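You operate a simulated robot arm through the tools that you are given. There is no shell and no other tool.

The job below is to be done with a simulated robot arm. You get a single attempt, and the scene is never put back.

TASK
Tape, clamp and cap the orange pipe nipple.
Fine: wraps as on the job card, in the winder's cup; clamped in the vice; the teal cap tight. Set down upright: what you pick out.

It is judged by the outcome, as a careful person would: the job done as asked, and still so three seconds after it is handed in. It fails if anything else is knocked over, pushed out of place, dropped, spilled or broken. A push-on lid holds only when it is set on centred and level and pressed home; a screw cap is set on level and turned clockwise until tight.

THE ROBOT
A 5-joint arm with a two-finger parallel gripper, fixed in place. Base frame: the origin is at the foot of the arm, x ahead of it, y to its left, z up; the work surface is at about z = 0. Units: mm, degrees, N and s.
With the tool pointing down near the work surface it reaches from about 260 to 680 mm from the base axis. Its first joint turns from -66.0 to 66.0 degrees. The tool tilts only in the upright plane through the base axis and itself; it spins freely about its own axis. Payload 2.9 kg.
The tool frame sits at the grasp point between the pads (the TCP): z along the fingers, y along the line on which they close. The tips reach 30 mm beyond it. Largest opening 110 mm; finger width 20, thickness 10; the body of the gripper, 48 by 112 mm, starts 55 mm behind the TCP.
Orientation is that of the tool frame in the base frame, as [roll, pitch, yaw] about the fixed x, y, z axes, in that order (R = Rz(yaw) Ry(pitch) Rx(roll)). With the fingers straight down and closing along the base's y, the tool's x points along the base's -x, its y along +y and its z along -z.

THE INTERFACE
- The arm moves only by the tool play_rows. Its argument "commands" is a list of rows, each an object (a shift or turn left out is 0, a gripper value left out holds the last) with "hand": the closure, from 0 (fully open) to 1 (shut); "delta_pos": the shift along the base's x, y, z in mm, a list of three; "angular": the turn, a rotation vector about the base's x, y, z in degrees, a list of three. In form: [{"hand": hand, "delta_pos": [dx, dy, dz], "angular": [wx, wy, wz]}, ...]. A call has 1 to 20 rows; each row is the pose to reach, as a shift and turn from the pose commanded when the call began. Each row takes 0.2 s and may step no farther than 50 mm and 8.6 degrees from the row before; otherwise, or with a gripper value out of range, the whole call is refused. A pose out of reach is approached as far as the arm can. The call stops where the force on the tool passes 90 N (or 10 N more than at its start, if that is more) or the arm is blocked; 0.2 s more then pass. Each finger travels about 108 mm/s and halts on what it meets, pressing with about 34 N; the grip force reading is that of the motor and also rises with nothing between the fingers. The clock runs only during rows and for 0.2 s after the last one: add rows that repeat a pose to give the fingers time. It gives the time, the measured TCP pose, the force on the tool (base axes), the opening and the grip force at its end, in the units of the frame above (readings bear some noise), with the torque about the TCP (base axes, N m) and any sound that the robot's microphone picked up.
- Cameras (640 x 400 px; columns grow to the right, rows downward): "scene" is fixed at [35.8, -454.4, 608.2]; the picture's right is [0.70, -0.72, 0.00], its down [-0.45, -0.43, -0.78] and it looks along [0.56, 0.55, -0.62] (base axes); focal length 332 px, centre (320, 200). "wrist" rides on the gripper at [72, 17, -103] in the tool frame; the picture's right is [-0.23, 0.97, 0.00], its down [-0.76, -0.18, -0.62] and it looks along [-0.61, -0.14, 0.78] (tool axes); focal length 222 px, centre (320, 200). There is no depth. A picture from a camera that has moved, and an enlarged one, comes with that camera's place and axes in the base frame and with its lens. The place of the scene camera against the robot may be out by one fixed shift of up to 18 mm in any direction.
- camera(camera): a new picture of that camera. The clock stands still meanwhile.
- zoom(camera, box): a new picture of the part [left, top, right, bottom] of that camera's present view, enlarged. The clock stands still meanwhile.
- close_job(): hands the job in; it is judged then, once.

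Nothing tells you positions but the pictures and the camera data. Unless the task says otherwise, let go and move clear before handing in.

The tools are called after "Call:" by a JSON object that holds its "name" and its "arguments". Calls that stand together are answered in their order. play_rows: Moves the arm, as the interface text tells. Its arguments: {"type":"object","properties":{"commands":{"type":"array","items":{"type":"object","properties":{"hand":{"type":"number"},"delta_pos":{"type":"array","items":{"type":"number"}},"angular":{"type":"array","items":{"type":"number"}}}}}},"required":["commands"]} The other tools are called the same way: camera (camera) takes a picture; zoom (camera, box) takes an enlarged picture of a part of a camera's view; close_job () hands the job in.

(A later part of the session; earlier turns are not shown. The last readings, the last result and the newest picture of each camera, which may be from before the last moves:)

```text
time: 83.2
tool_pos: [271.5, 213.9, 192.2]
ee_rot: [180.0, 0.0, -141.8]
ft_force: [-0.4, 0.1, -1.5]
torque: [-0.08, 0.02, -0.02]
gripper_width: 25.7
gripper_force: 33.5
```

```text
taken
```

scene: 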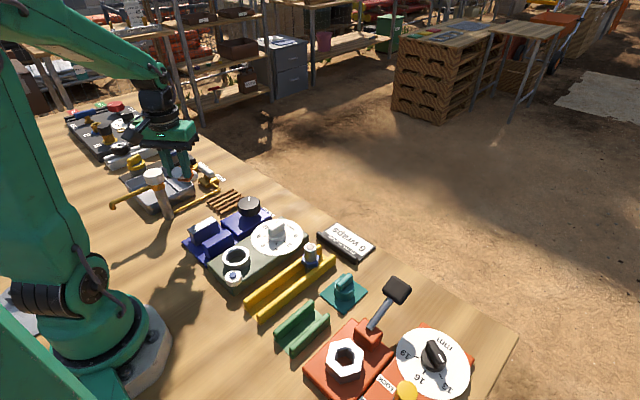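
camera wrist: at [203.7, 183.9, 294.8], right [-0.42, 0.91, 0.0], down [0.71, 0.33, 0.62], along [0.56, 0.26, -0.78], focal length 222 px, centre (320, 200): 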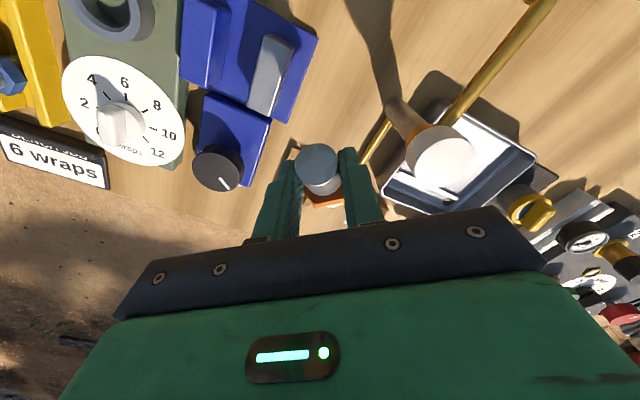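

The slats start at x ≈ 332, so I shift the laying spot inward and tilt the tool 30° outward so the nipple becomes nearly horizontal.

Call:
{"name": "play_rows", "arguments": {"commands": [{"delta_pos": [-3, -2, 0], "angular": [2.5, -3.1, 0]}, {"delta_pos": [-6, -4, 0], "angular": [6.3, -7.8, 0]}, {"delta_pos": [-9, -6, 0], "angular": [10, -12.5, 0]}, {"delta_pos": [-12, -8, 0], "angular": [13.8, -17.2, 0]}, {"delta_pos": [-14.9, -9, 0], "angular": [16.3, -20.3, 0]}, {"delta_pos": [-14.9, -9, 0], "angular": [18.8, -23.4, 0]}, {"delta_pos": [-14.9, -9, 0], "angular": [18.8, -23.4, 0]}]}}

Call:
{"name": "camera", "arguments": {"camera": "wrist"}}

Call:
{"name": "zoom", "arguments": {"camera": "scene", "box": [110, 110, 270, 210]}}

```text
time: 84.8
tool_pos: [254.5, 206.6, 192.0]
ee_rot: [179.6, 30.2, -141.7]
ft_force: [1.1, 0.6, -2.0]
torque: [-0.03, 0.07, -0.01]
gripper_width: 25.6
gripper_force: 34.0
```

```text
taken
camera wrist: at [155.2, 148.6, 244.9], right [-0.45, 0.89, 0.12], down [0.39, 0.07, 0.92], along [0.81, 0.46, -0.37], focal length 222 px, centre (320, 200)
```

wrist: 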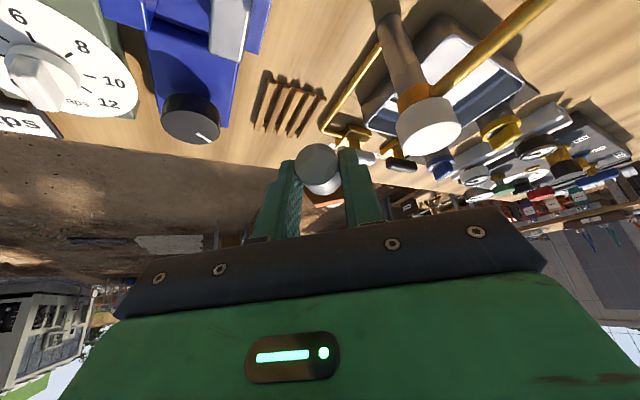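

```text
4.00 times, centred on (190, 160) of scene
camera zoom: at [35.8, -454.4, 608.2], right [0.7, -0.72, 0.0], down [-0.45, -0.43, -0.78], along [0.56, 0.55, -0.62], focal length 1329 px, centre (840, 360)
```

zoom: 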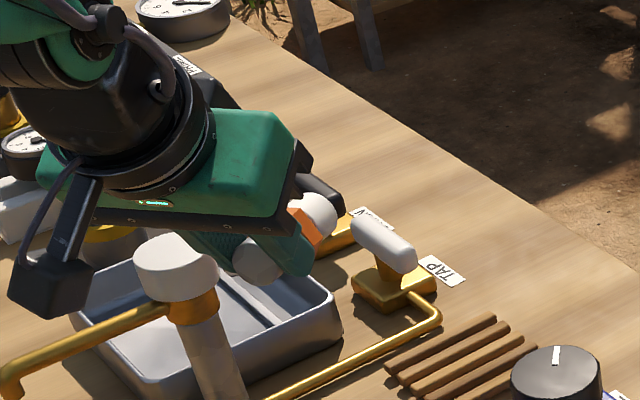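

Nipple is near-horizontal now. I lower towards the bench in stages.

Call:
{"name": "play_rows", "arguments": {"commands": [{"delta_pos": [0, 0, -25]}, {"delta_pos": [0, 0, -50]}, {"delta_pos": [0, 0, -75]}, {"delta_pos": [0, 0, -100]}, {"delta_pos": [0, 0, -120]}, {"delta_pos": [0, 0, -120]}]}}

Call:
{"name": "camera", "arguments": {"camera": "wrist"}}

Call:
{"name": "zoom", "arguments": {"camera": "scene", "box": [110, 130, 270, 230]}}

```text
time: 86.2
tool_pos: [272.3, 218.1, 73.1]
ee_rot: [179.7, 30.0, -141.9]
ft_force: [0.5, 0.3, -1.7]
torque: [-0.05, 0.06, -0.01]
gripper_width: 25.7
gripper_force: 34.3
out of reach, approached as far as the arm can: row 2, 3, 4, 5, 6
```

```text
taken
camera wrist: at [172.8, 161.4, 126.3], right [-0.45, 0.89, 0.12], down [0.39, 0.07, 0.92], along [0.81, 0.46, -0.38], focal length 222 px, centre (320, 200)
```

wrist: 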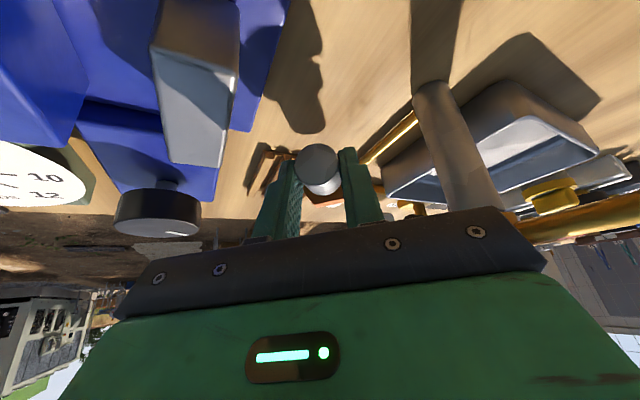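

```text
4.00 times, centred on (190, 180) of scene
camera zoom: at [35.8, -454.4, 608.2], right [0.7, -0.72, 0.0], down [-0.45, -0.43, -0.78], along [0.56, 0.55, -0.62], focal length 1329 px, centre (840, 280)
```

zoom: 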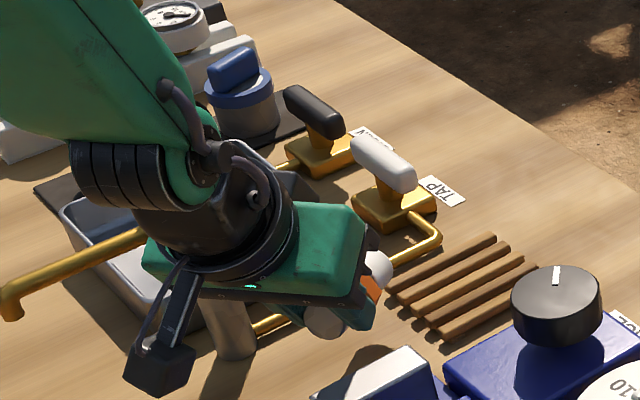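

That tilt is out of reach this close in. I go back up, return to vertical, and will instead lay it with a vertical tool, letting the taped end touch first and pivot flat.

Call:
{"name": "play_rows", "arguments": {"commands": [{"delta_pos": [0, 0, 25]}, {"delta_pos": [0, 0, 50]}, {"delta_pos": [-2, -1, 60], "angular": [-3.8, 4.7, 0]}, {"delta_pos": [-4, -1.5, 60], "angular": [-7.5, 9.4, 0]}, {"delta_pos": [-6, -2, 60], "angular": [-11.3, 14, 0]}, {"delta_pos": [-8, -2.5, 60], "angular": [-15, 18.7, 0]}, {"delta_pos": [-11, -3, 60], "angular": [-18.8, 23.4, 0]}, {"delta_pos": [-11, -3, 60], "angular": [-18.8, 23.4, 0]}]}}

Call:
{"name": "camera", "arguments": {"camera": "wrist"}}

Call:
{"name": "zoom", "arguments": {"camera": "scene", "box": [110, 130, 270, 230]}}

```text
time: 88.0
tool_pos: [260.2, 215.1, 133.8]
ee_rot: [179.9, -0.1, -141.8]
ft_force: [-0.8, 0.2, -2.5]
torque: [0.02, 0.05, 0.02]
gripper_width: 25.7
gripper_force: 34.1
```

```text
taken
camera wrist: at [191.8, 183.5, 237.6], right [-0.42, 0.91, 0.0], down [0.71, 0.33, 0.62], along [0.56, 0.26, -0.78], focal length 222 px, centre (320, 200)
```

wrist: 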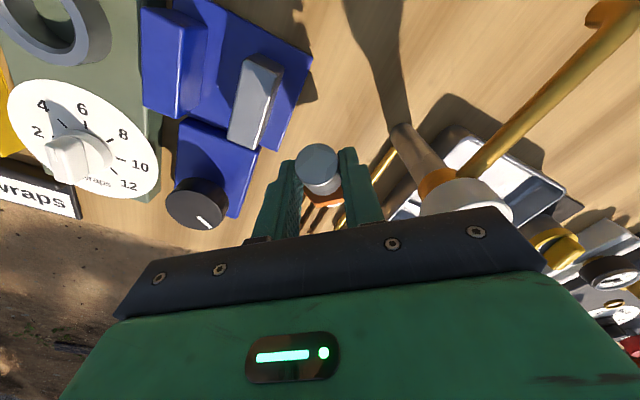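

```text
4.00 times, centred on (190, 180) of scene
camera zoom: at [35.8, -454.4, 608.2], right [0.7, -0.72, 0.0], down [-0.45, -0.43, -0.78], along [0.56, 0.55, -0.62], focal length 1329 px, centre (840, 280)
```

zoom: 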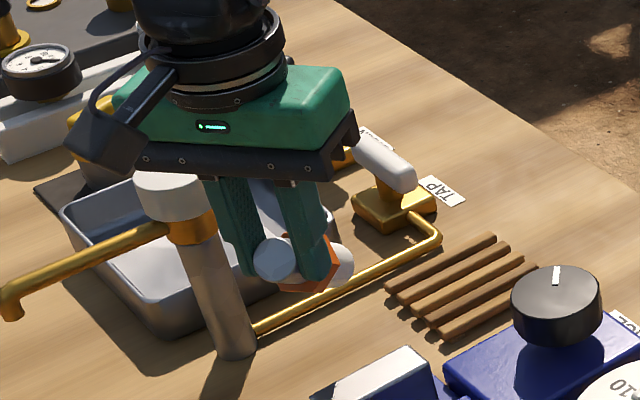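

The faucet is too close here for the gripper body, so I won't descend. The strip in front of the vice (x ≈ 420–540) is open and roomier; I rise and carry the nipple there.

Call:
{"name": "play_rows", "arguments": {"commands": [{"delta_pos": [0, 0, 20]}, {"delta_pos": [0, 0, 45]}, {"delta_pos": [10, -6, 66], "angular": [0, 0, -3]}, {"delta_pos": [35, -22, 66], "angular": [0, 0, -6]}, {"delta_pos": [63, -39, 66], "angular": [0, 0, -10]}, {"delta_pos": [92, -57, 66], "angular": [0, 0, -13]}, {"delta_pos": [121, -75, 66], "angular": [0, 0, -17]}, {"delta_pos": [150, -93, 66], "angular": [0, 0, -21]}, {"delta_pos": [172, -106, 66], "angular": [0, 0, -25.2]}, {"delta_pos": [182.2, -112.7, 66], "angular": [0, 0, -25.2]}, {"delta_pos": [182.2, -112.7, 66], "angular": [0, 0, -25.2]}]}}

Call:
{"name": "camera", "arguments": {"camera": "wrist"}}

Call:
{"name": "camera", "arguments": {"camera": "scene"}}

```text
time: 90.4
tool_pos: [441.1, 100.2, 200.6]
ee_rot: [-180.0, 0.0, -167.1]
ft_force: [-0.1, -0.6, -0.7]
torque: [0.01, 0.01, 0.02]
gripper_width: 25.7
gripper_force: 34.3
```

```text
taken
camera wrist: at [366.3, 101.7, 303.9], right [0.0, 1.0, 0.0], down [0.78, 0.0, 0.62], along [0.62, 0.0, -0.78], focal length 222 px, centre (320, 200)
```

wrist: 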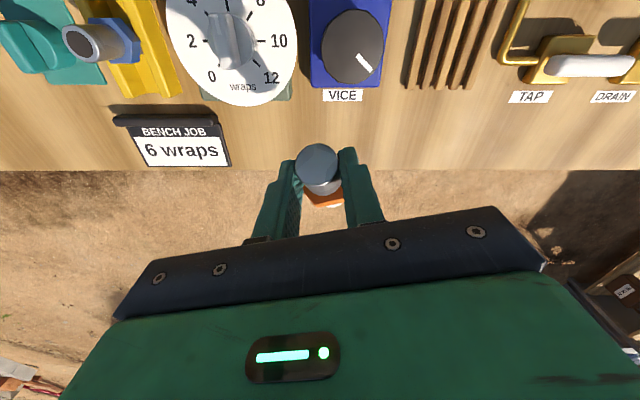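

```text
taken
```

scene: 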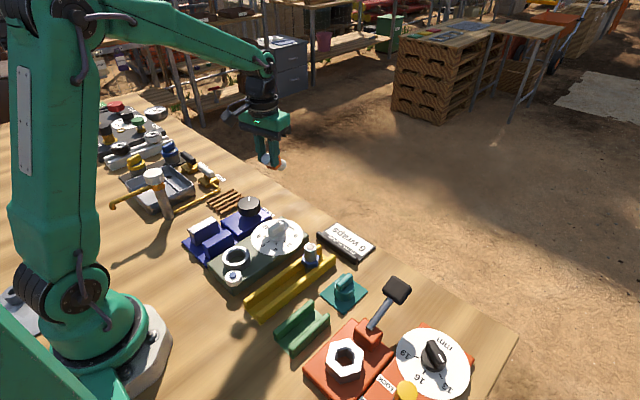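

This strip is clear: table edge at x ≈ 548, vice base edge at x ≈ 424. I tilt 30° outward here and lower the nipple towards the bench.

Call:
{"name": "play_rows", "arguments": {"commands": [{"delta_pos": [2, 0.2, 0], "angular": [0.8, -3.4, 0]}, {"delta_pos": [4, 0.4, 0], "angular": [2, -8.8, 0]}, {"delta_pos": [6, 0.6, 0], "angular": [3.3, -14.6, 0]}, {"delta_pos": [9.3, 0.9, 0], "angular": [4.7, -20.4, 0]}, {"delta_pos": [9.3, 0.9, -10], "angular": [6, -26.2, 0]}, {"delta_pos": [9.3, 0.9, -25], "angular": [6.7, -29.2, 0]}, {"delta_pos": [9.3, 0.9, -50], "angular": [6.7, -29.2, 0]}, {"delta_pos": [9.3, 0.9, -75], "angular": [6.7, -29.2, 0]}, {"delta_pos": [9.3, 0.9, -100], "angular": [6.7, -29.2, 0]}, {"delta_pos": [9.3, 0.9, -125], "angular": [6.7, -29.2, 0]}, {"delta_pos": [9.3, 0.9, -135], "angular": [6.7, -29.2, 0]}, {"delta_pos": [9.3, 0.9, -135], "angular": [6.7, -29.2, 0]}]}}

Call:
{"name": "camera", "arguments": {"camera": "wrist"}}

Call:
{"name": "zoom", "arguments": {"camera": "scene", "box": [200, 130, 340, 220]}}

```text
time: 93.0
tool_pos: [454.1, 102.9, 64.0]
ee_rot: [-179.9, 30.1, -166.9]
ft_force: [-0.7, -0.4, -0.8]
torque: [0.02, 0.07, 0.01]
gripper_width: 25.9
gripper_force: 34.2
```

```text
taken
camera wrist: at [337.6, 94.4, 116.1], right [-0.03, 0.99, 0.11], down [0.38, -0.09, 0.92], along [0.92, 0.07, -0.37], focal length 222 px, centre (320, 200)
```

wrist: 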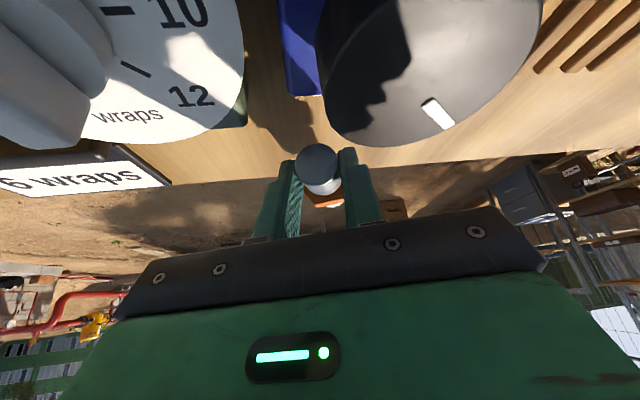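

```text
4.44 times, centred on (270, 175) of scene
camera zoom: at [35.8, -454.4, 608.2], right [0.7, -0.72, 0.0], down [-0.45, -0.43, -0.78], along [0.56, 0.55, -0.62], focal length 1476 px, centre (542, 311)
```

zoom: 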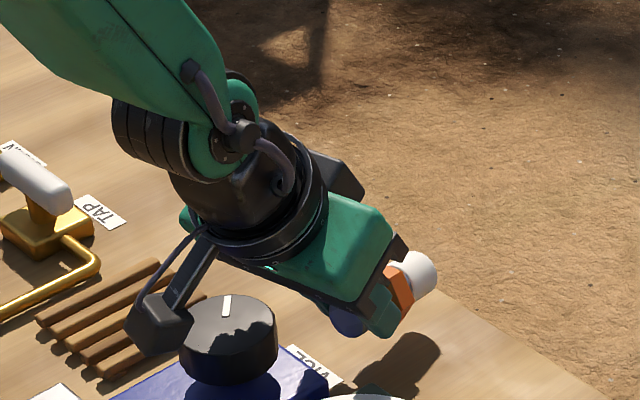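

Clear of the knobs. I lower gently until the nipple touches the bench.

Call:
{"name": "play_rows", "arguments": {"commands": [{"delta_pos": [0, 0, -6]}, {"delta_pos": [0, 0, -12]}, {"delta_pos": [0, 0, -15]}, {"delta_pos": [0, 0, -15]}]}}

Call:
{"name": "play_rows", "arguments": {"commands": [{"delta_pos": [0, 0, -1.5]}, {"delta_pos": [0, 0, -3]}, {"delta_pos": [0, 0, -3]}]}}

Call:
{"name": "zoom", "arguments": {"camera": "scene", "box": [220, 150, 320, 215]}}

```text
time: 94.0
tool_pos: [452.5, 103.0, 50.8]
ee_rot: [-179.9, 29.9, -167.0]
ft_force: [1.1, 0.3, -1.8]
torque: [-0.02, 0.08, 0.01]
gripper_width: 25.9
gripper_force: 34.1
```

```text
time: 94.8
tool_pos: [451.6, 101.5, 48.4]
ee_rot: [-179.9, 29.9, -166.8]
ft_force: [0.0, -1.3, -2.5]
torque: [-0.02, 0.07, 0.0]
gripper_width: 25.8
gripper_force: 34.1
```

```text
6.15 times, centred on (270, 182) of scene
camera zoom: at [35.8, -454.4, 608.2], right [0.7, -0.72, 0.0], down [-0.45, -0.43, -0.78], along [0.56, 0.55, -0.62], focal length 2044 px, centre (628, 308)
```

zoom: 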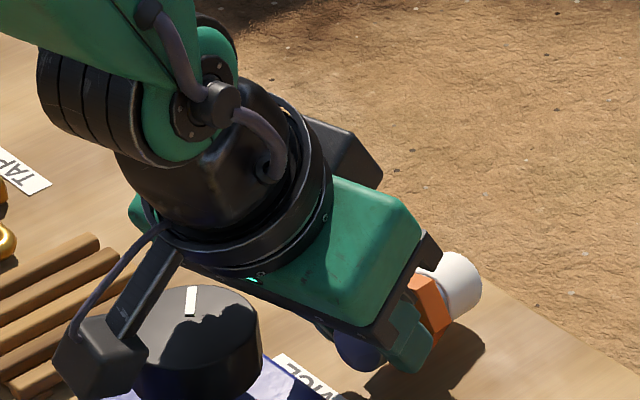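

No contact yet; I continue down in small steps.

Call:
{"name": "play_rows", "arguments": {"commands": [{"delta_pos": [0, 0, -1.5]}, {"delta_pos": [0, 0, -3]}, {"delta_pos": [0, 0, -3]}]}}

Call:
{"name": "play_rows", "arguments": {"commands": [{"delta_pos": [0, 0, -1.5]}, {"delta_pos": [0, 0, -3]}, {"delta_pos": [0, 0, -3]}]}}

```text
time: 95.6
tool_pos: [450.8, 103.4, 44.2]
ee_rot: [-179.9, 29.9, -166.9]
ft_force: [-1.1, -0.2, -1.5]
torque: [0.01, 0.08, -0.01]
gripper_width: 26.1
gripper_force: 33.5
```

```text
time: 96.4
tool_pos: [451.3, 103.7, 41.6]
ee_rot: [-179.8, 30.0, -166.9]
ft_force: [-0.5, -1.0, 0.2]
torque: [0.01, -0.02, -0.03]
gripper_width: 25.9
gripper_force: 34.6
```

Contact begins. I press 3 mm more so it pivots flatter before releasing.

Call:
{"name": "play_rows", "arguments": {"commands": [{"delta_pos": [0, 0, -1]}, {"delta_pos": [0, 0, -2]}, {"delta_pos": [0, 0, -3]}, {"delta_pos": [0, 0, -3]}]}}

Call:
{"name": "zoom", "arguments": {"camera": "scene", "box": [240, 160, 310, 205]}}

```text
time: 97.4
tool_pos: [451.4, 102.5, 40.1]
ee_rot: [-179.8, 30.2, -166.9]
ft_force: [-2.4, -0.9, 17.1]
torque: [0.3, -0.75, 0.06]
gripper_width: 25.8
gripper_force: 34.4
```

```text
8.89 times, centred on (275, 182) of scene
camera zoom: at [35.7, -454.4, 608.2], right [0.7, -0.72, 0.0], down [-0.45, -0.43, -0.78], along [0.56, 0.55, -0.62], focal length 2953 px, centre (720, 356)
```

zoom: 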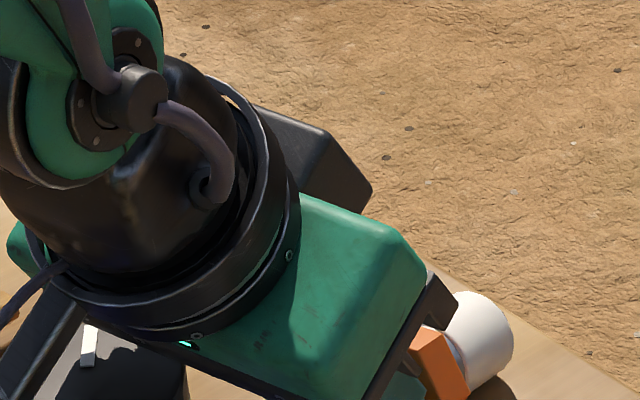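

I release it slowly and back away along the tool axis.

Call:
{"name": "play_rows", "arguments": {"commands": [{"hand": 0.76}, {"hand": 0.74}, {"hand": 0.7}, {"hand": 0.62}, {"hand": 0.62}, {"delta_pos": [-7, -1.6, 12]}, {"delta_pos": [-14, -3.2, 25]}, {"delta_pos": [-20, -4.6, 45]}, {"delta_pos": [-20, -4.6, 75]}, {"delta_pos": [-20, -4.6, 100]}, {"delta_pos": [-20, -4.6, 100]}]}}

Call:
{"name": "camera", "arguments": {"camera": "wrist"}}

Call:
{"name": "zoom", "arguments": {"camera": "scene", "box": [230, 150, 330, 215]}}

```text
time: 99.8
tool_pos: [430.1, 97.2, 139.4]
ee_rot: [-179.8, 29.9, -166.8]
ft_force: [0.3, -0.4, -0.1]
torque: [-0.01, 0.0, 0.0]
gripper_width: 41.7
gripper_force: 0.1
```

```text
taken
camera wrist: at [314.4, 88.2, 192.4], right [-0.03, 0.99, 0.11], down [0.38, -0.09, 0.92], along [0.92, 0.07, -0.37], focal length 222 px, centre (320, 200)
```

wrist: 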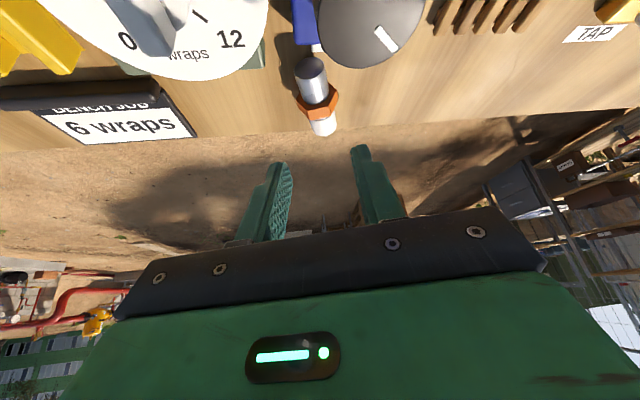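

```text
6.15 times, centred on (280, 182) of scene
camera zoom: at [35.8, -454.4, 608.2], right [0.7, -0.72, 0.0], down [-0.45, -0.43, -0.78], along [0.56, 0.55, -0.62], focal length 2044 px, centre (566, 308)
```

zoom: 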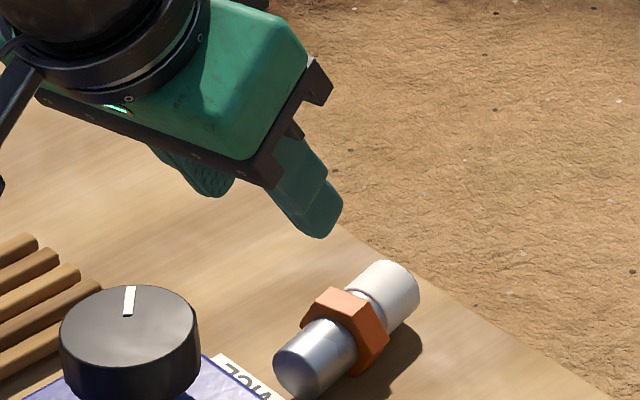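

The nipple now lies on the bench with the taped end outward. I return to vertical above it for a precise look.

Call:
{"name": "play_rows", "arguments": {"commands": [{"delta_pos": [5, 1, 15], "angular": [-1.7, 7.3, 0]}, {"delta_pos": [10, 2, 30], "angular": [-3.3, 14.6, 0]}, {"delta_pos": [15, 3, 45], "angular": [-5, 21.9, 0]}, {"delta_pos": [20, 4.5, 55], "angular": [-6.7, 29.2, 0]}, {"delta_pos": [20, 4.5, 55], "angular": [-6.7, 29.2, 0]}]}}

Call:
{"name": "camera", "arguments": {"camera": "wrist"}}

Call:
{"name": "zoom", "arguments": {"camera": "wrist", "box": [240, 80, 400, 180]}}

```text
time: 101.0
tool_pos: [451.4, 103.4, 194.0]
ee_rot: [-179.9, -0.1, -166.8]
ft_force: [0.2, 0.2, 0.2]
torque: [0.0, -0.03, 0.01]
gripper_width: 41.7
gripper_force: 0.1
```

```text
taken
camera wrist: at [376.5, 104.5, 296.9], right [0.0, 1.0, 0.0], down [0.78, 0.0, 0.62], along [0.62, 0.0, -0.78], focal length 222 px, centre (320, 200)
```

wrist: 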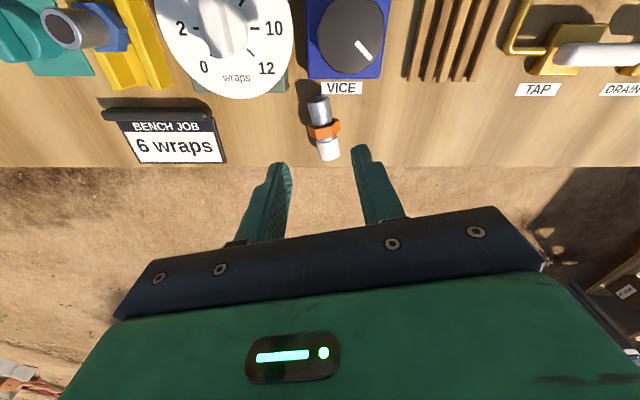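

```text
4.00 times, centred on (320, 130) of wrist
camera zoom: at [376.5, 104.5, 296.9], right [0.0, 1.0, 0.0], down [0.78, 0.0, 0.62], along [0.62, 0.0, -0.78], focal length 888 px, centre (320, 480)
```

zoom: 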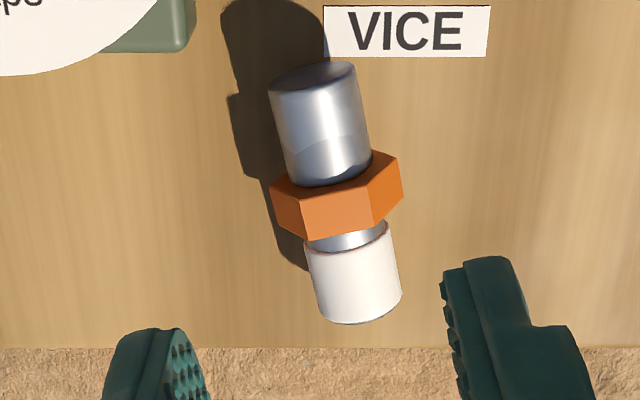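

The nipple lies on a hex flat at about (479.5, 110, 18), axis nearly radial, taped end outward. I'll grip the hex with the tool tilted 45° inward, then swing to 45° outward to stand it up; first I tilt above it.

Call:
{"name": "play_rows", "arguments": {"commands": [{"delta_pos": [6, 1.4, 0], "angular": [-1.7, 7.3, 0], "hand": 0.55}, {"delta_pos": [12, 2.8, 0], "angular": [-3.3, 14.6, 0], "hand": 0.49}, {"delta_pos": [20, 4.6, 0], "angular": [-5, 21.9, 0]}, {"delta_pos": [28, 6.4, -10], "angular": [-6.7, 29.2, 0]}, {"delta_pos": [36, 8.2, -30], "angular": [-8.4, 36.5, 0]}, {"delta_pos": [42.3, 9.6, -50], "angular": [-10.05, 43.87, 0]}, {"delta_pos": [42.3, 9.6, -64], "angular": [-10.05, 43.87, 0]}, {"delta_pos": [42.3, 9.6, -64], "angular": [-10.05, 43.87, 0]}]}}

Call:
{"name": "camera", "arguments": {"camera": "wrist"}}

Call:
{"name": "zoom", "arguments": {"camera": "wrist", "box": [240, 80, 400, 180]}}

Call:
{"name": "zoom", "arguments": {"camera": "scene", "box": [230, 110, 350, 200]}}

```text
time: 102.8
tool_pos: [493.0, 112.4, 129.3]
ee_rot: [179.8, -45.0, -166.9]
ft_force: [0.3, -0.3, 0.6]
torque: [0.0, 0.0, -0.01]
gripper_width: 55.8
gripper_force: 0.0
```

```text
taken
camera wrist: at [510.7, 134.6, 253.9], right [-0.06, 0.99, -0.16], down [0.99, 0.05, -0.1], along [-0.09, -0.16, -0.98], focal length 222 px, centre (320, 200)
```

wrist: 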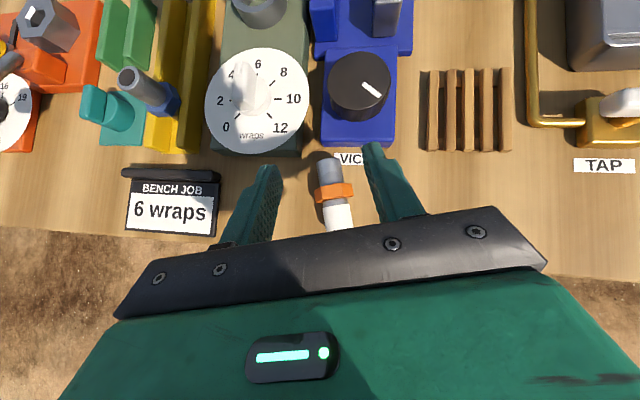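

```text
4.00 times, centred on (320, 130) of wrist
camera zoom: at [510.7, 134.6, 253.9], right [-0.06, 0.99, -0.16], down [0.99, 0.05, -0.1], along [-0.09, -0.16, -0.98], focal length 888 px, centre (320, 480)
```

zoom: 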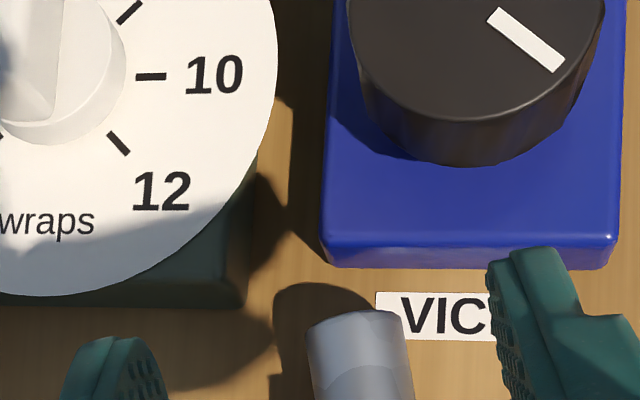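

```text
4.44 times, centred on (290, 155) of scene
camera zoom: at [35.8, -454.4, 608.2], right [0.7, -0.72, 0.0], down [-0.45, -0.43, -0.78], along [0.56, 0.55, -0.62], focal length 1476 px, centre (453, 400)
```

zoom: 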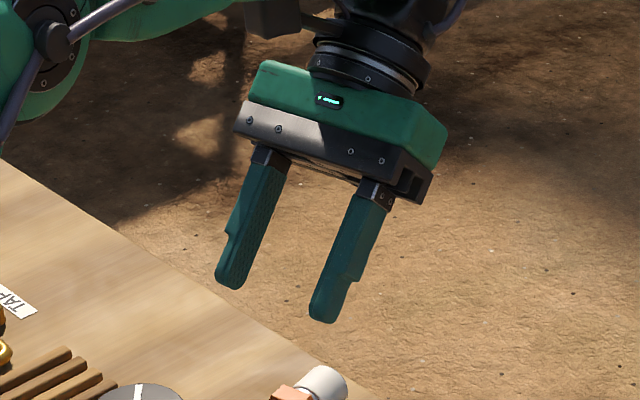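

Call:
{"name": "zoom", "arguments": {"camera": "wrist", "box": [270, 145, 398, 225]}}

```text
5.00 times, centred on (334, 185) of wrist
camera zoom: at [510.7, 134.6, 253.9], right [-0.06, 0.99, -0.16], down [0.99, 0.05, -0.1], along [-0.09, -0.16, -0.98], focal length 1111 px, centre (250, 275)
```

zoom: 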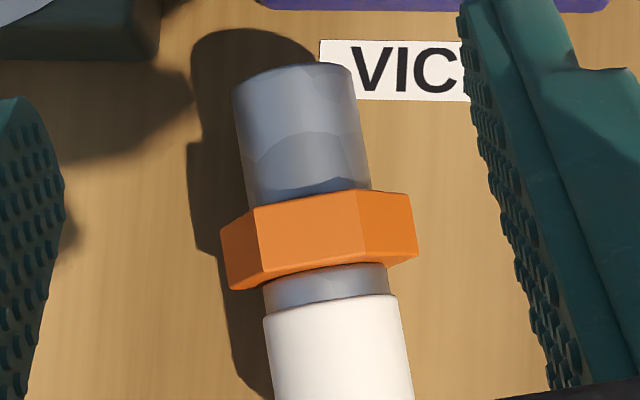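

The hex centre computes to about (481.5, 110). I descend with the fingers straddling it to TCP z ≈ 34.

Call:
{"name": "play_rows", "arguments": {"commands": [{"delta_pos": [1, 0.1, -25]}, {"delta_pos": [2, 0.3, -50]}, {"delta_pos": [4, 0.6, -72]}, {"delta_pos": [4.7, 0.7, -88]}, {"delta_pos": [4.7, 0.7, -92]}, {"delta_pos": [4.7, 0.7, -92]}]}}

Call:
{"name": "camera", "arguments": {"camera": "wrist"}}

Call:
{"name": "zoom", "arguments": {"camera": "wrist", "box": [256, 125, 384, 205]}}

Call:
{"name": "zoom", "arguments": {"camera": "scene", "box": [240, 130, 340, 205]}}

```text
time: 104.2
tool_pos: [499.0, 113.1, 37.9]
ee_rot: [179.9, -45.0, -167.0]
ft_force: [-0.2, 0.2, -0.1]
torque: [-0.01, 0.0, 0.03]
gripper_width: 56.0
gripper_force: 0.0
```

```text
taken
camera wrist: at [516.6, 135.4, 162.2], right [-0.06, 0.99, -0.16], down [0.99, 0.05, -0.1], along [-0.09, -0.16, -0.98], focal length 222 px, centre (320, 200)
```

wrist: 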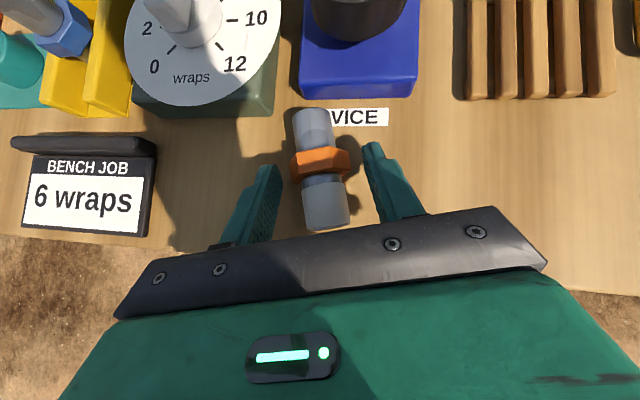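

```text
5.00 times, centred on (320, 165) of wrist
camera zoom: at [516.6, 135.4, 162.2], right [-0.06, 0.99, -0.16], down [0.99, 0.05, -0.1], along [-0.09, -0.16, -0.98], focal length 1111 px, centre (320, 375)
```

zoom: 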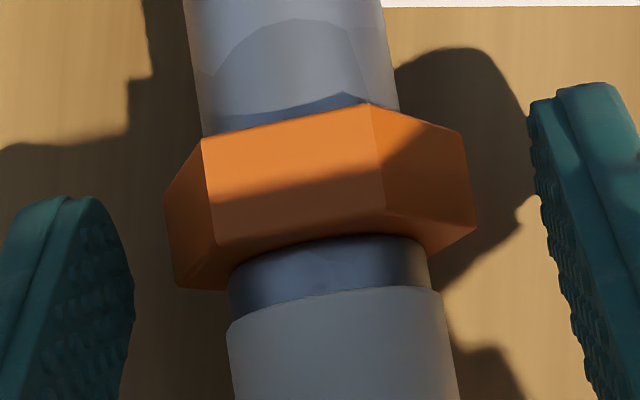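

```text
5.33 times, centred on (290, 168) of scene
camera zoom: at [35.8, -454.4, 608.2], right [0.7, -0.72, 0.0], down [-0.45, -0.43, -0.78], along [0.56, 0.55, -0.62], focal length 1772 px, centre (480, 373)
```

zoom: 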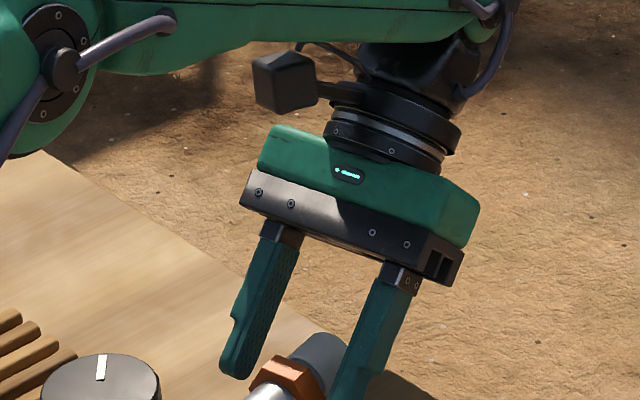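

The hex sits 27 mm beyond the TCP; I go 5 mm deeper along the tool and close on it.

Call:
{"name": "play_rows", "arguments": {"commands": [{"delta_pos": [-1.5, -0.7, -2]}, {"delta_pos": [-3.3, -1.4, -3.5]}, {"delta_pos": [-3.3, -1.4, -3.5]}, {"delta_pos": [-3.3, -1.4, -3.5], "hand": 0.56}, {"delta_pos": [-3.3, -1.4, -3.5], "hand": 0.6}, {"delta_pos": [-3.3, -1.4, -3.5], "hand": 0.64}, {"delta_pos": [-3.3, -1.4, -3.5], "hand": 1}, {"delta_pos": [-3.3, -1.4, -3.5], "hand": 1}]}}

Call:
{"name": "zoom", "arguments": {"camera": "wrist", "box": [256, 125, 384, 205]}}

```text
time: 106.0
tool_pos: [495.3, 112.1, 35.2]
ee_rot: [179.7, -45.0, -166.9]
ft_force: [0.5, -0.7, 1.1]
torque: [-0.06, 0.02, 0.0]
gripper_width: 40.6
gripper_force: 34.2
```

```text
5.00 times, centred on (320, 165) of wrist
camera zoom: at [513.2, 133.5, 158.2], right [-0.06, 0.99, -0.16], down [0.99, 0.05, -0.1], along [-0.09, -0.16, -0.98], focal length 1111 px, centre (320, 375)
```

zoom: 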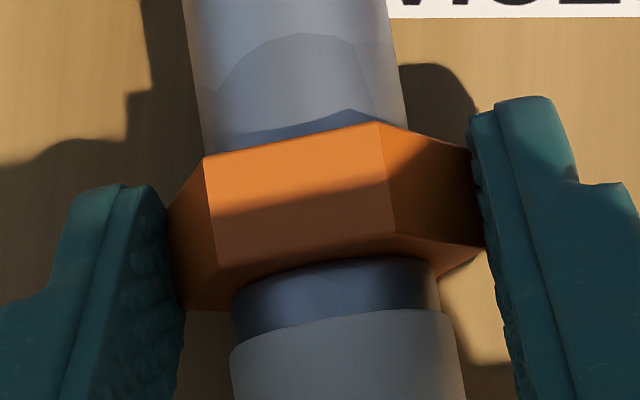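

Gripped across the hex (40.6 mm). I lift slowly and check the hold.

Call:
{"name": "play_rows", "arguments": {"commands": [{"delta_pos": [0, 0, 3]}, {"delta_pos": [0, 0, 8]}, {"delta_pos": [0, 0, 15]}, {"delta_pos": [0, 0, 25]}, {"delta_pos": [0, 0, 35]}, {"delta_pos": [0, 0, 45]}, {"delta_pos": [0, 0, 45]}]}}

Call:
{"name": "camera", "arguments": {"camera": "wrist"}}

Call:
{"name": "zoom", "arguments": {"camera": "scene", "box": [240, 110, 340, 185]}}

```text
time: 107.6
tool_pos: [496.3, 111.8, 78.6]
ee_rot: [179.7, -45.0, -166.9]
ft_force: [0.1, -0.5, -2.0]
torque: [0.0, -0.02, -0.04]
gripper_width: 40.9
gripper_force: 33.7
```

```text
taken
camera wrist: at [513.1, 133.1, 202.8], right [-0.06, 0.99, -0.16], down [0.99, 0.05, -0.1], along [-0.09, -0.16, -0.98], focal length 222 px, centre (320, 200)
```

wrist: 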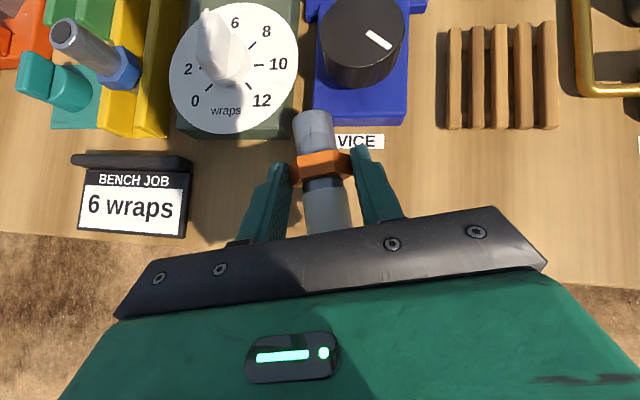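

```text
5.33 times, centred on (290, 148) of scene
camera zoom: at [35.8, -454.4, 608.2], right [0.7, -0.72, 0.0], down [-0.45, -0.43, -0.78], along [0.56, 0.55, -0.62], focal length 1772 px, centre (480, 480)
```

zoom: 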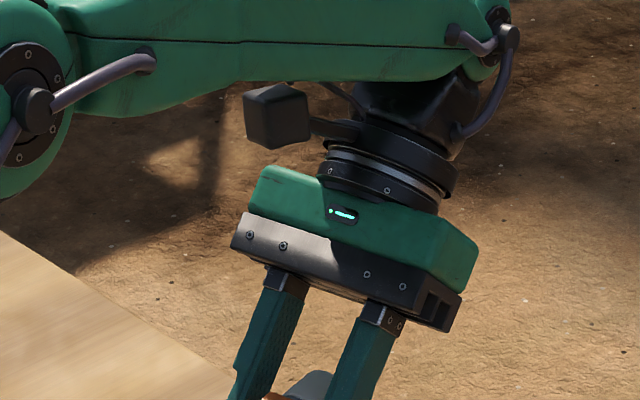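

Held. I raise it and swing the tool from −45° to +45°, bringing the nipple upright.

Call:
{"name": "play_rows", "arguments": {"commands": [{"delta_pos": [0, 0, 20]}, {"delta_pos": [0, 0, 45]}, {"delta_pos": [0, 0, 70], "angular": [0.9, -3.7, 0]}, {"delta_pos": [0, 0, 80], "angular": [2.2, -9.3, 0]}, {"delta_pos": [0, 0, 80], "angular": [3.7, -16, 0]}, {"delta_pos": [0, 0, 80], "angular": [5.3, -23, 0]}, {"delta_pos": [0, 0, 80], "angular": [7, -30, 0]}, {"delta_pos": [0, 0, 80], "angular": [8.6, -37, 0]}, {"delta_pos": [0, 0, 80], "angular": [10.2, -44, 0]}, {"delta_pos": [0, 0, 80], "angular": [11.8, -51, 0]}, {"delta_pos": [0, 0, 80], "angular": [13.5, -58, 0]}, {"delta_pos": [0, 0, 80], "angular": [15.1, -65, 0]}, {"delta_pos": [0, 0, 80], "angular": [16.7, -72, 0]}, {"delta_pos": [0, 0, 80], "angular": [18.4, -79, 0]}, {"delta_pos": [0, 0, 80], "angular": [19.6, -84.5, 0]}, {"delta_pos": [0, 0, 80], "angular": [20.4, -87.7, 0]}, {"delta_pos": [0, 0, 80], "angular": [20.4, -87.7, 0]}]}}

Call:
{"name": "camera", "arguments": {"camera": "wrist"}}

Call:
{"name": "zoom", "arguments": {"camera": "scene", "box": [230, 90, 330, 165]}}

```text
time: 111.2
tool_pos: [494.2, 111.1, 158.5]
ee_rot: [-179.7, 45.1, -166.9]
ft_force: [0.5, -0.4, -1.2]
torque: [-0.02, 0.04, 0.01]
gripper_width: 40.7
gripper_force: 33.5
```

```text
taken
camera wrist: at [369.7, 101.2, 180.3], right [-0.06, 0.99, 0.16], down [0.13, -0.15, 0.98], along [0.99, 0.08, -0.12], focal length 222 px, centre (320, 200)
```

wrist: 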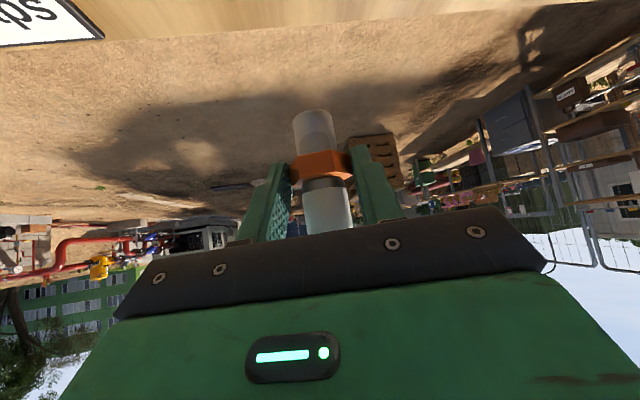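

```text
5.33 times, centred on (280, 128) of scene
camera zoom: at [35.8, -454.4, 608.2], right [0.7, -0.72, 0.0], down [-0.45, -0.43, -0.78], along [0.56, 0.55, -0.62], focal length 1772 px, centre (533, 587)
```

zoom: 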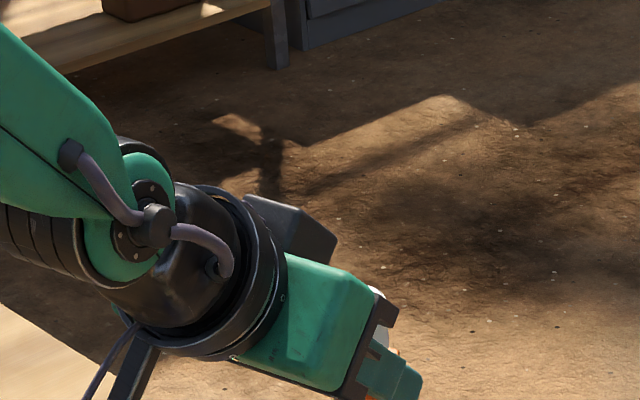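

Upright now with the tape up. I shift sideways to keep the camera clear of the knobs (turning with the base), then lower towards the bench.

Call:
{"name": "play_rows", "arguments": {"commands": [{"delta_pos": [0.5, -12, 0], "angular": [0, 0, -1.4]}, {"delta_pos": [1, -26, 0], "angular": [0, 0, -3.1]}, {"delta_pos": [1.5, -40, 0], "angular": [0, 0, -4.8]}, {"delta_pos": [1.7, -46, 0], "angular": [0, 0, -5.5]}, {"delta_pos": [1.7, -46, -20], "angular": [0, 0, -5.5]}, {"delta_pos": [1.7, -46, -45], "angular": [0, 0, -5.5]}, {"delta_pos": [1.7, -46, -70], "angular": [0, 0, -5.5]}, {"delta_pos": [1.7, -46, -85], "angular": [0, 0, -5.5]}, {"delta_pos": [1.7, -46, -90], "angular": [0, 0, -5.5]}, {"delta_pos": [1.7, -46, -90], "angular": [0, 0, -5.5]}]}}

Call:
{"name": "camera", "arguments": {"camera": "wrist"}}

Call:
{"name": "zoom", "arguments": {"camera": "scene", "box": [240, 140, 360, 230]}}

```text
time: 113.4
tool_pos: [496.1, 64.6, 67.7]
ee_rot: [-179.8, 44.9, -172.4]
ft_force: [0.0, -0.4, -2.5]
torque: [0.0, 0.03, -0.03]
gripper_width: 40.7
gripper_force: 33.7
```

```text
taken
camera wrist: at [371.5, 65.4, 88.9], right [0.03, 0.99, 0.16], down [0.12, -0.16, 0.98], along [0.99, -0.01, -0.12], focal length 222 px, centre (320, 200)
```

wrist: 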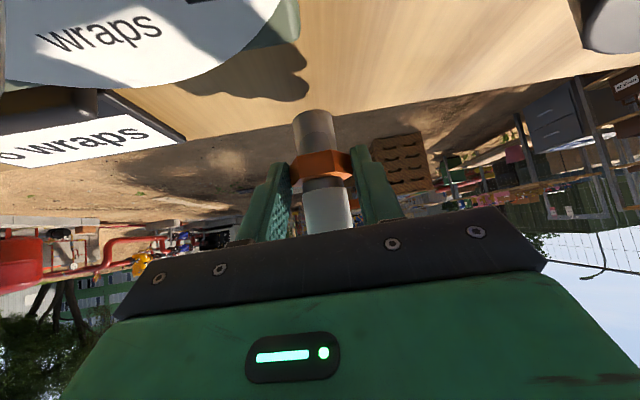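

```text
4.44 times, centred on (300, 185) of scene
camera zoom: at [35.8, -454.4, 608.2], right [0.7, -0.72, 0.0], down [-0.45, -0.43, -0.78], along [0.56, 0.55, -0.62], focal length 1476 px, centre (409, 267)
```

zoom: 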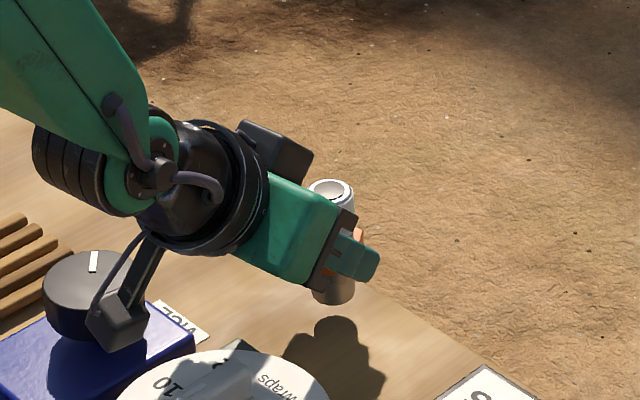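

It looks vertical. I lower the last bit gently until the base meets the bench.

Call:
{"name": "play_rows", "arguments": {"commands": [{"delta_pos": [0, 0, -4]}, {"delta_pos": [0, 0, -8]}, {"delta_pos": [0, 0, -11]}, {"delta_pos": [0, 0, -11]}]}}

Call:
{"name": "zoom", "arguments": {"camera": "scene", "box": [260, 150, 340, 210]}}

```text
time: 114.4
tool_pos: [496.5, 64.8, 58.3]
ee_rot: [-179.8, 45.0, -172.4]
ft_force: [1.6, -0.3, -1.5]
torque: [0.0, 0.02, -0.02]
gripper_width: 40.5
gripper_force: 34.1
```

```text
6.67 times, centred on (300, 180) of scene
camera zoom: at [35.8, -454.4, 608.2], right [0.7, -0.72, 0.0], down [-0.45, -0.43, -0.78], along [0.56, 0.55, -0.62], focal length 2215 px, centre (453, 333)
```

zoom: 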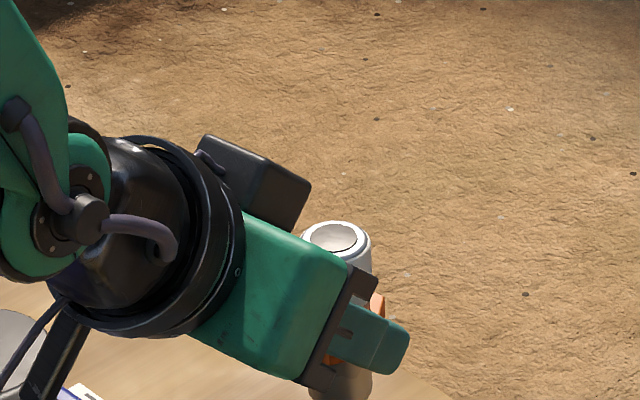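

Call:
{"name": "play_rows", "arguments": {"commands": [{"delta_pos": [0, 0, -1.5]}, {"delta_pos": [0, 0, -3]}, {"delta_pos": [0, 0, -3]}]}}

Call:
{"name": "play_rows", "arguments": {"commands": [{"delta_pos": [0, 0, -1]}, {"delta_pos": [0, 0, -2]}, {"delta_pos": [0, 0, -2]}]}}

```text
time: 115.2
tool_pos: [497.3, 65.9, 54.8]
ee_rot: [-179.8, 45.1, -172.3]
ft_force: [0.9, -0.4, -1.1]
torque: [0.02, 0.01, -0.01]
gripper_width: 40.7
gripper_force: 33.3
```

```text
time: 116.0
tool_pos: [496.1, 64.6, 52.6]
ee_rot: [-179.9, 45.0, -172.5]
ft_force: [-0.7, -0.1, -0.7]
torque: [0.02, 0.06, 0.01]
gripper_width: 40.6
gripper_force: 33.8
```

Call:
{"name": "play_rows", "arguments": {"commands": [{"delta_pos": [0, 0, -0.7]}, {"delta_pos": [0, 0, -1.5]}, {"delta_pos": [0, 0, -1.5]}]}}

Call:
{"name": "play_rows", "arguments": {"commands": [{"delta_pos": [0, 0, -0.7]}, {"delta_pos": [0, 0, -1.5]}, {"delta_pos": [0, 0, -1.5]}]}}

```text
time: 116.8
tool_pos: [496.6, 64.6, 51.0]
ee_rot: [-179.9, 45.2, -172.4]
ft_force: [-0.8, 1.1, -0.5]
torque: [0.03, -0.01, -0.01]
gripper_width: 40.6
gripper_force: 33.9
```

```text
time: 117.6
tool_pos: [497.7, 63.7, 50.6]
ee_rot: [-179.9, 45.2, -172.4]
ft_force: [-5.6, -1.2, 14.7]
torque: [0.0, 0.2, 0.03]
gripper_width: 40.8
gripper_force: 34.5
```

Contact made. I ease slightly, release slowly, then retreat straight back along the tool axis.

Call:
{"name": "play_rows", "arguments": {"commands": [{"delta_pos": [0, 0, 0.6]}, {"delta_pos": [0, 0, 0.6], "hand": 0.625}, {"delta_pos": [0, 0, 0.6], "hand": 0.61}, {"delta_pos": [0, 0, 0.6], "hand": 0.58}, {"delta_pos": [0, 0, 0.6], "hand": 0.5}, {"delta_pos": [0, 0, 0.6], "hand": 0.45}, {"delta_pos": [0, 0, 0.6], "hand": 0.45}]}}

Call:
{"name": "camera", "arguments": {"camera": "wrist"}}

Call:
{"name": "zoom", "arguments": {"camera": "scene", "box": [260, 150, 340, 210]}}

```text
time: 119.2
tool_pos: [496.7, 64.8, 50.0]
ee_rot: [-179.9, 45.0, -172.4]
ft_force: [-0.3, 0.3, 0.1]
torque: [-0.01, 0.0, 0.02]
gripper_width: 60.5
gripper_force: 0.1
```

```text
taken
camera wrist: at [371.4, 66.0, 71.7], right [0.03, 0.99, 0.16], down [0.12, -0.16, 0.98], along [0.99, -0.01, -0.12], focal length 222 px, centre (320, 200)
```

wrist: 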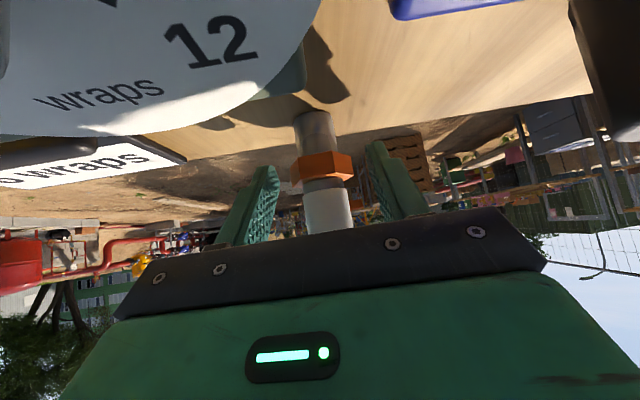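

```text
6.67 times, centred on (300, 180) of scene
camera zoom: at [35.8, -454.4, 608.2], right [0.7, -0.72, 0.0], down [-0.45, -0.43, -0.78], along [0.56, 0.55, -0.62], focal length 2215 px, centre (453, 333)
```

zoom: 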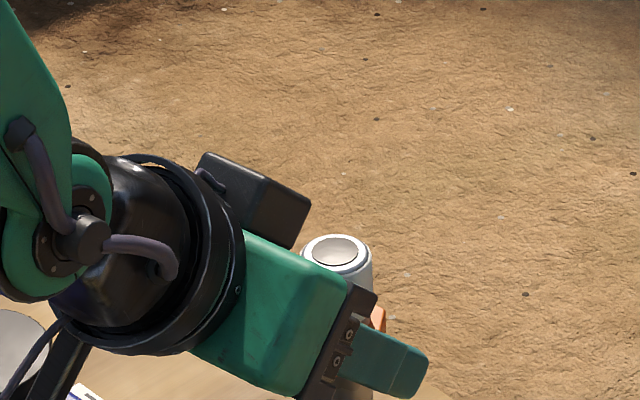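

The nipple stands free. I retreat along the tool axis and then return to vertical above.

Call:
{"name": "play_rows", "arguments": {"commands": [{"delta_pos": [-7, -0.9, 7]}, {"delta_pos": [-17, -2.2, 17]}, {"delta_pos": [-30, -4, 30]}, {"delta_pos": [-45, -6, 45]}, {"delta_pos": [-55, -7.2, 65]}, {"delta_pos": [-55, -7.2, 95]}, {"delta_pos": [-50, -6.5, 120], "angular": [-0.9, 6.9, 0]}, {"delta_pos": [-45, -5.9, 130], "angular": [-1.8, 13.9, 0]}, {"delta_pos": [-40, -5.2, 140], "angular": [-2.7, 20.8, 0]}, {"delta_pos": [-30, -4, 140], "angular": [-3.6, 27.8, 0]}, {"delta_pos": [-15, -2, 140], "angular": [-4.6, 34.7, 0]}, {"delta_pos": [0, 0, 140], "angular": [-5.5, 41.6, 0]}, {"delta_pos": [10, 1.3, 140], "angular": [-5.9, 44.6, 0]}, {"delta_pos": [10, 1.3, 140], "angular": [-5.9, 44.6, 0]}]}}

Call:
{"name": "camera", "arguments": {"camera": "wrist"}}

Call:
{"name": "zoom", "arguments": {"camera": "wrist", "box": [240, 80, 400, 180]}}

Call:
{"name": "zoom", "arguments": {"camera": "scene", "box": [240, 140, 360, 215]}}

```text
time: 122.2
tool_pos: [507.6, 65.2, 191.1]
ee_rot: [179.9, 0.0, -172.4]
ft_force: [-0.2, 0.3, 0.2]
torque: [-0.01, 0.01, 0.02]
gripper_width: 60.4
gripper_force: 0.0
```

```text
taken
camera wrist: at [433.3, 73.7, 294.2], right [0.1, 1.0, 0.0], down [0.78, -0.08, 0.62], along [0.62, -0.06, -0.78], focal length 222 px, centre (320, 200)
```

wrist: 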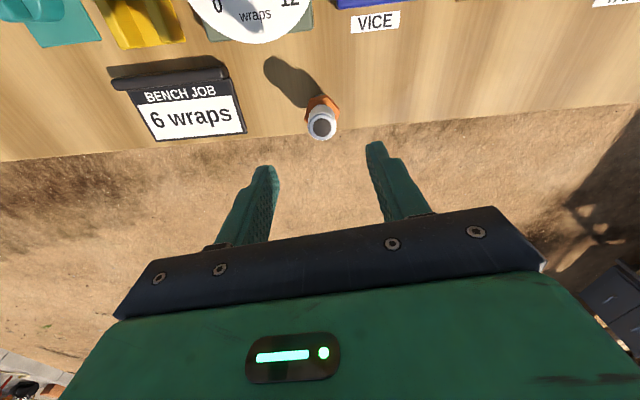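

```text
4.00 times, centred on (320, 130) of wrist
camera zoom: at [433.3, 73.7, 294.2], right [0.1, 1.0, 0.0], down [0.78, -0.08, 0.62], along [0.62, -0.06, -0.78], focal length 888 px, centre (320, 480)
```

zoom: 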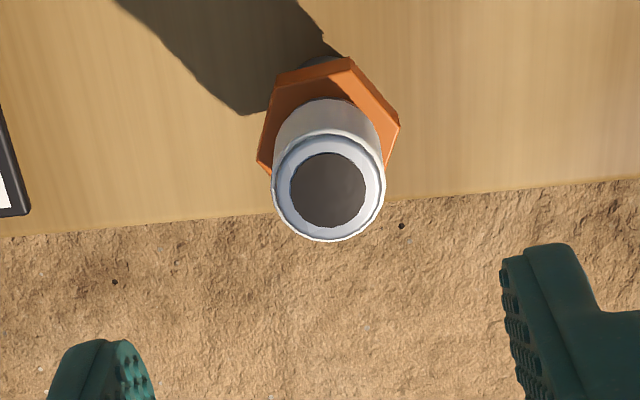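

```text
5.33 times, centred on (300, 178) of scene
camera zoom: at [35.8, -454.4, 608.2], right [0.7, -0.72, 0.0], down [-0.45, -0.43, -0.78], along [0.56, 0.55, -0.62], focal length 1772 px, centre (427, 320)
```

zoom: 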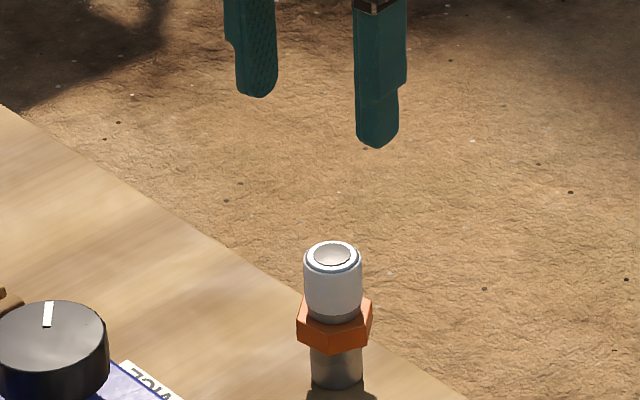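

The nipple now stands upright on the bench with the tape up. For carrying by the hex I need the vice fully open, so I go to the vice knob to turn it back counter-clockwise.

Call:
{"name": "play_rows", "arguments": {"commands": [{"delta_pos": [-15, 8, 0], "angular": [0, 0, -8.3], "hand": 0.4}, {"delta_pos": [-30, 16, 0], "angular": [0, 0, -16.6], "hand": 0.29}, {"delta_pos": [-45, 24, 0], "angular": [0, 0, -24.9]}, {"delta_pos": [-60, 32, 0], "angular": [0, 0, -33.2]}, {"delta_pos": [-75, 40, 0], "angular": [0, 0, -41.5]}, {"delta_pos": [-90, 48, 0], "angular": [0, 0, -49.8]}, {"delta_pos": [-105, 57, 0], "angular": [0, 0, -58.1]}, {"delta_pos": [-119, 65, -8], "angular": [0, 0, -66.4]}, {"delta_pos": [-119, 65, -8], "angular": [0, 0, -67.6]}, {"delta_pos": [-119, 65, -8], "angular": [0, 0, -67.6]}]}}

Call:
{"name": "camera", "arguments": {"camera": "wrist"}}

Call:
{"name": "zoom", "arguments": {"camera": "wrist", "box": [220, 60, 420, 185]}}

```text
time: 124.4
tool_pos: [387.0, 132.1, 183.1]
ee_rot: [179.8, 0.0, 119.9]
ft_force: [-1.2, -0.2, -0.2]
torque: [-0.01, -0.05, 0.01]
gripper_width: 78.2
gripper_force: 0.1
```

```text
taken
camera wrist: at [365.8, 204.4, 285.0], right [0.96, 0.29, 0.0], down [0.22, -0.75, 0.62], along [0.18, -0.6, -0.78], focal length 222 px, centre (320, 200)
```

wrist: 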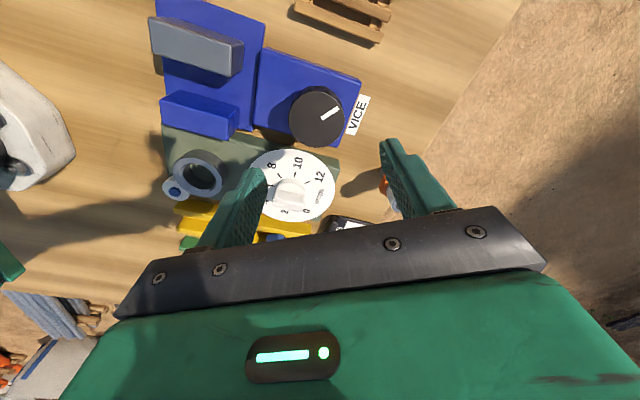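

```text
3.20 times, centred on (320, 122) of wrist
camera zoom: at [365.8, 204.4, 285.0], right [0.96, 0.29, 0.0], down [0.22, -0.75, 0.62], along [0.18, -0.6, -0.78], focal length 711 px, centre (320, 448)
```

zoom: 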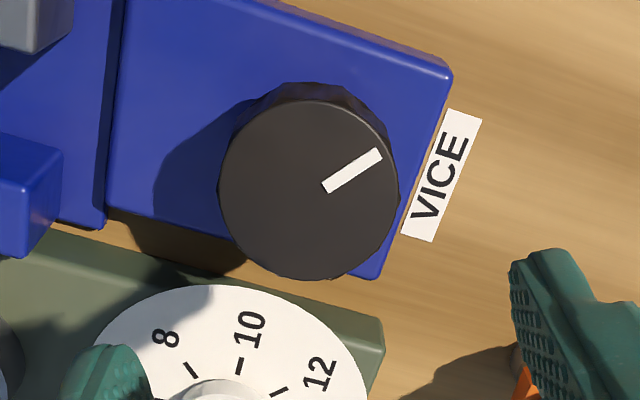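

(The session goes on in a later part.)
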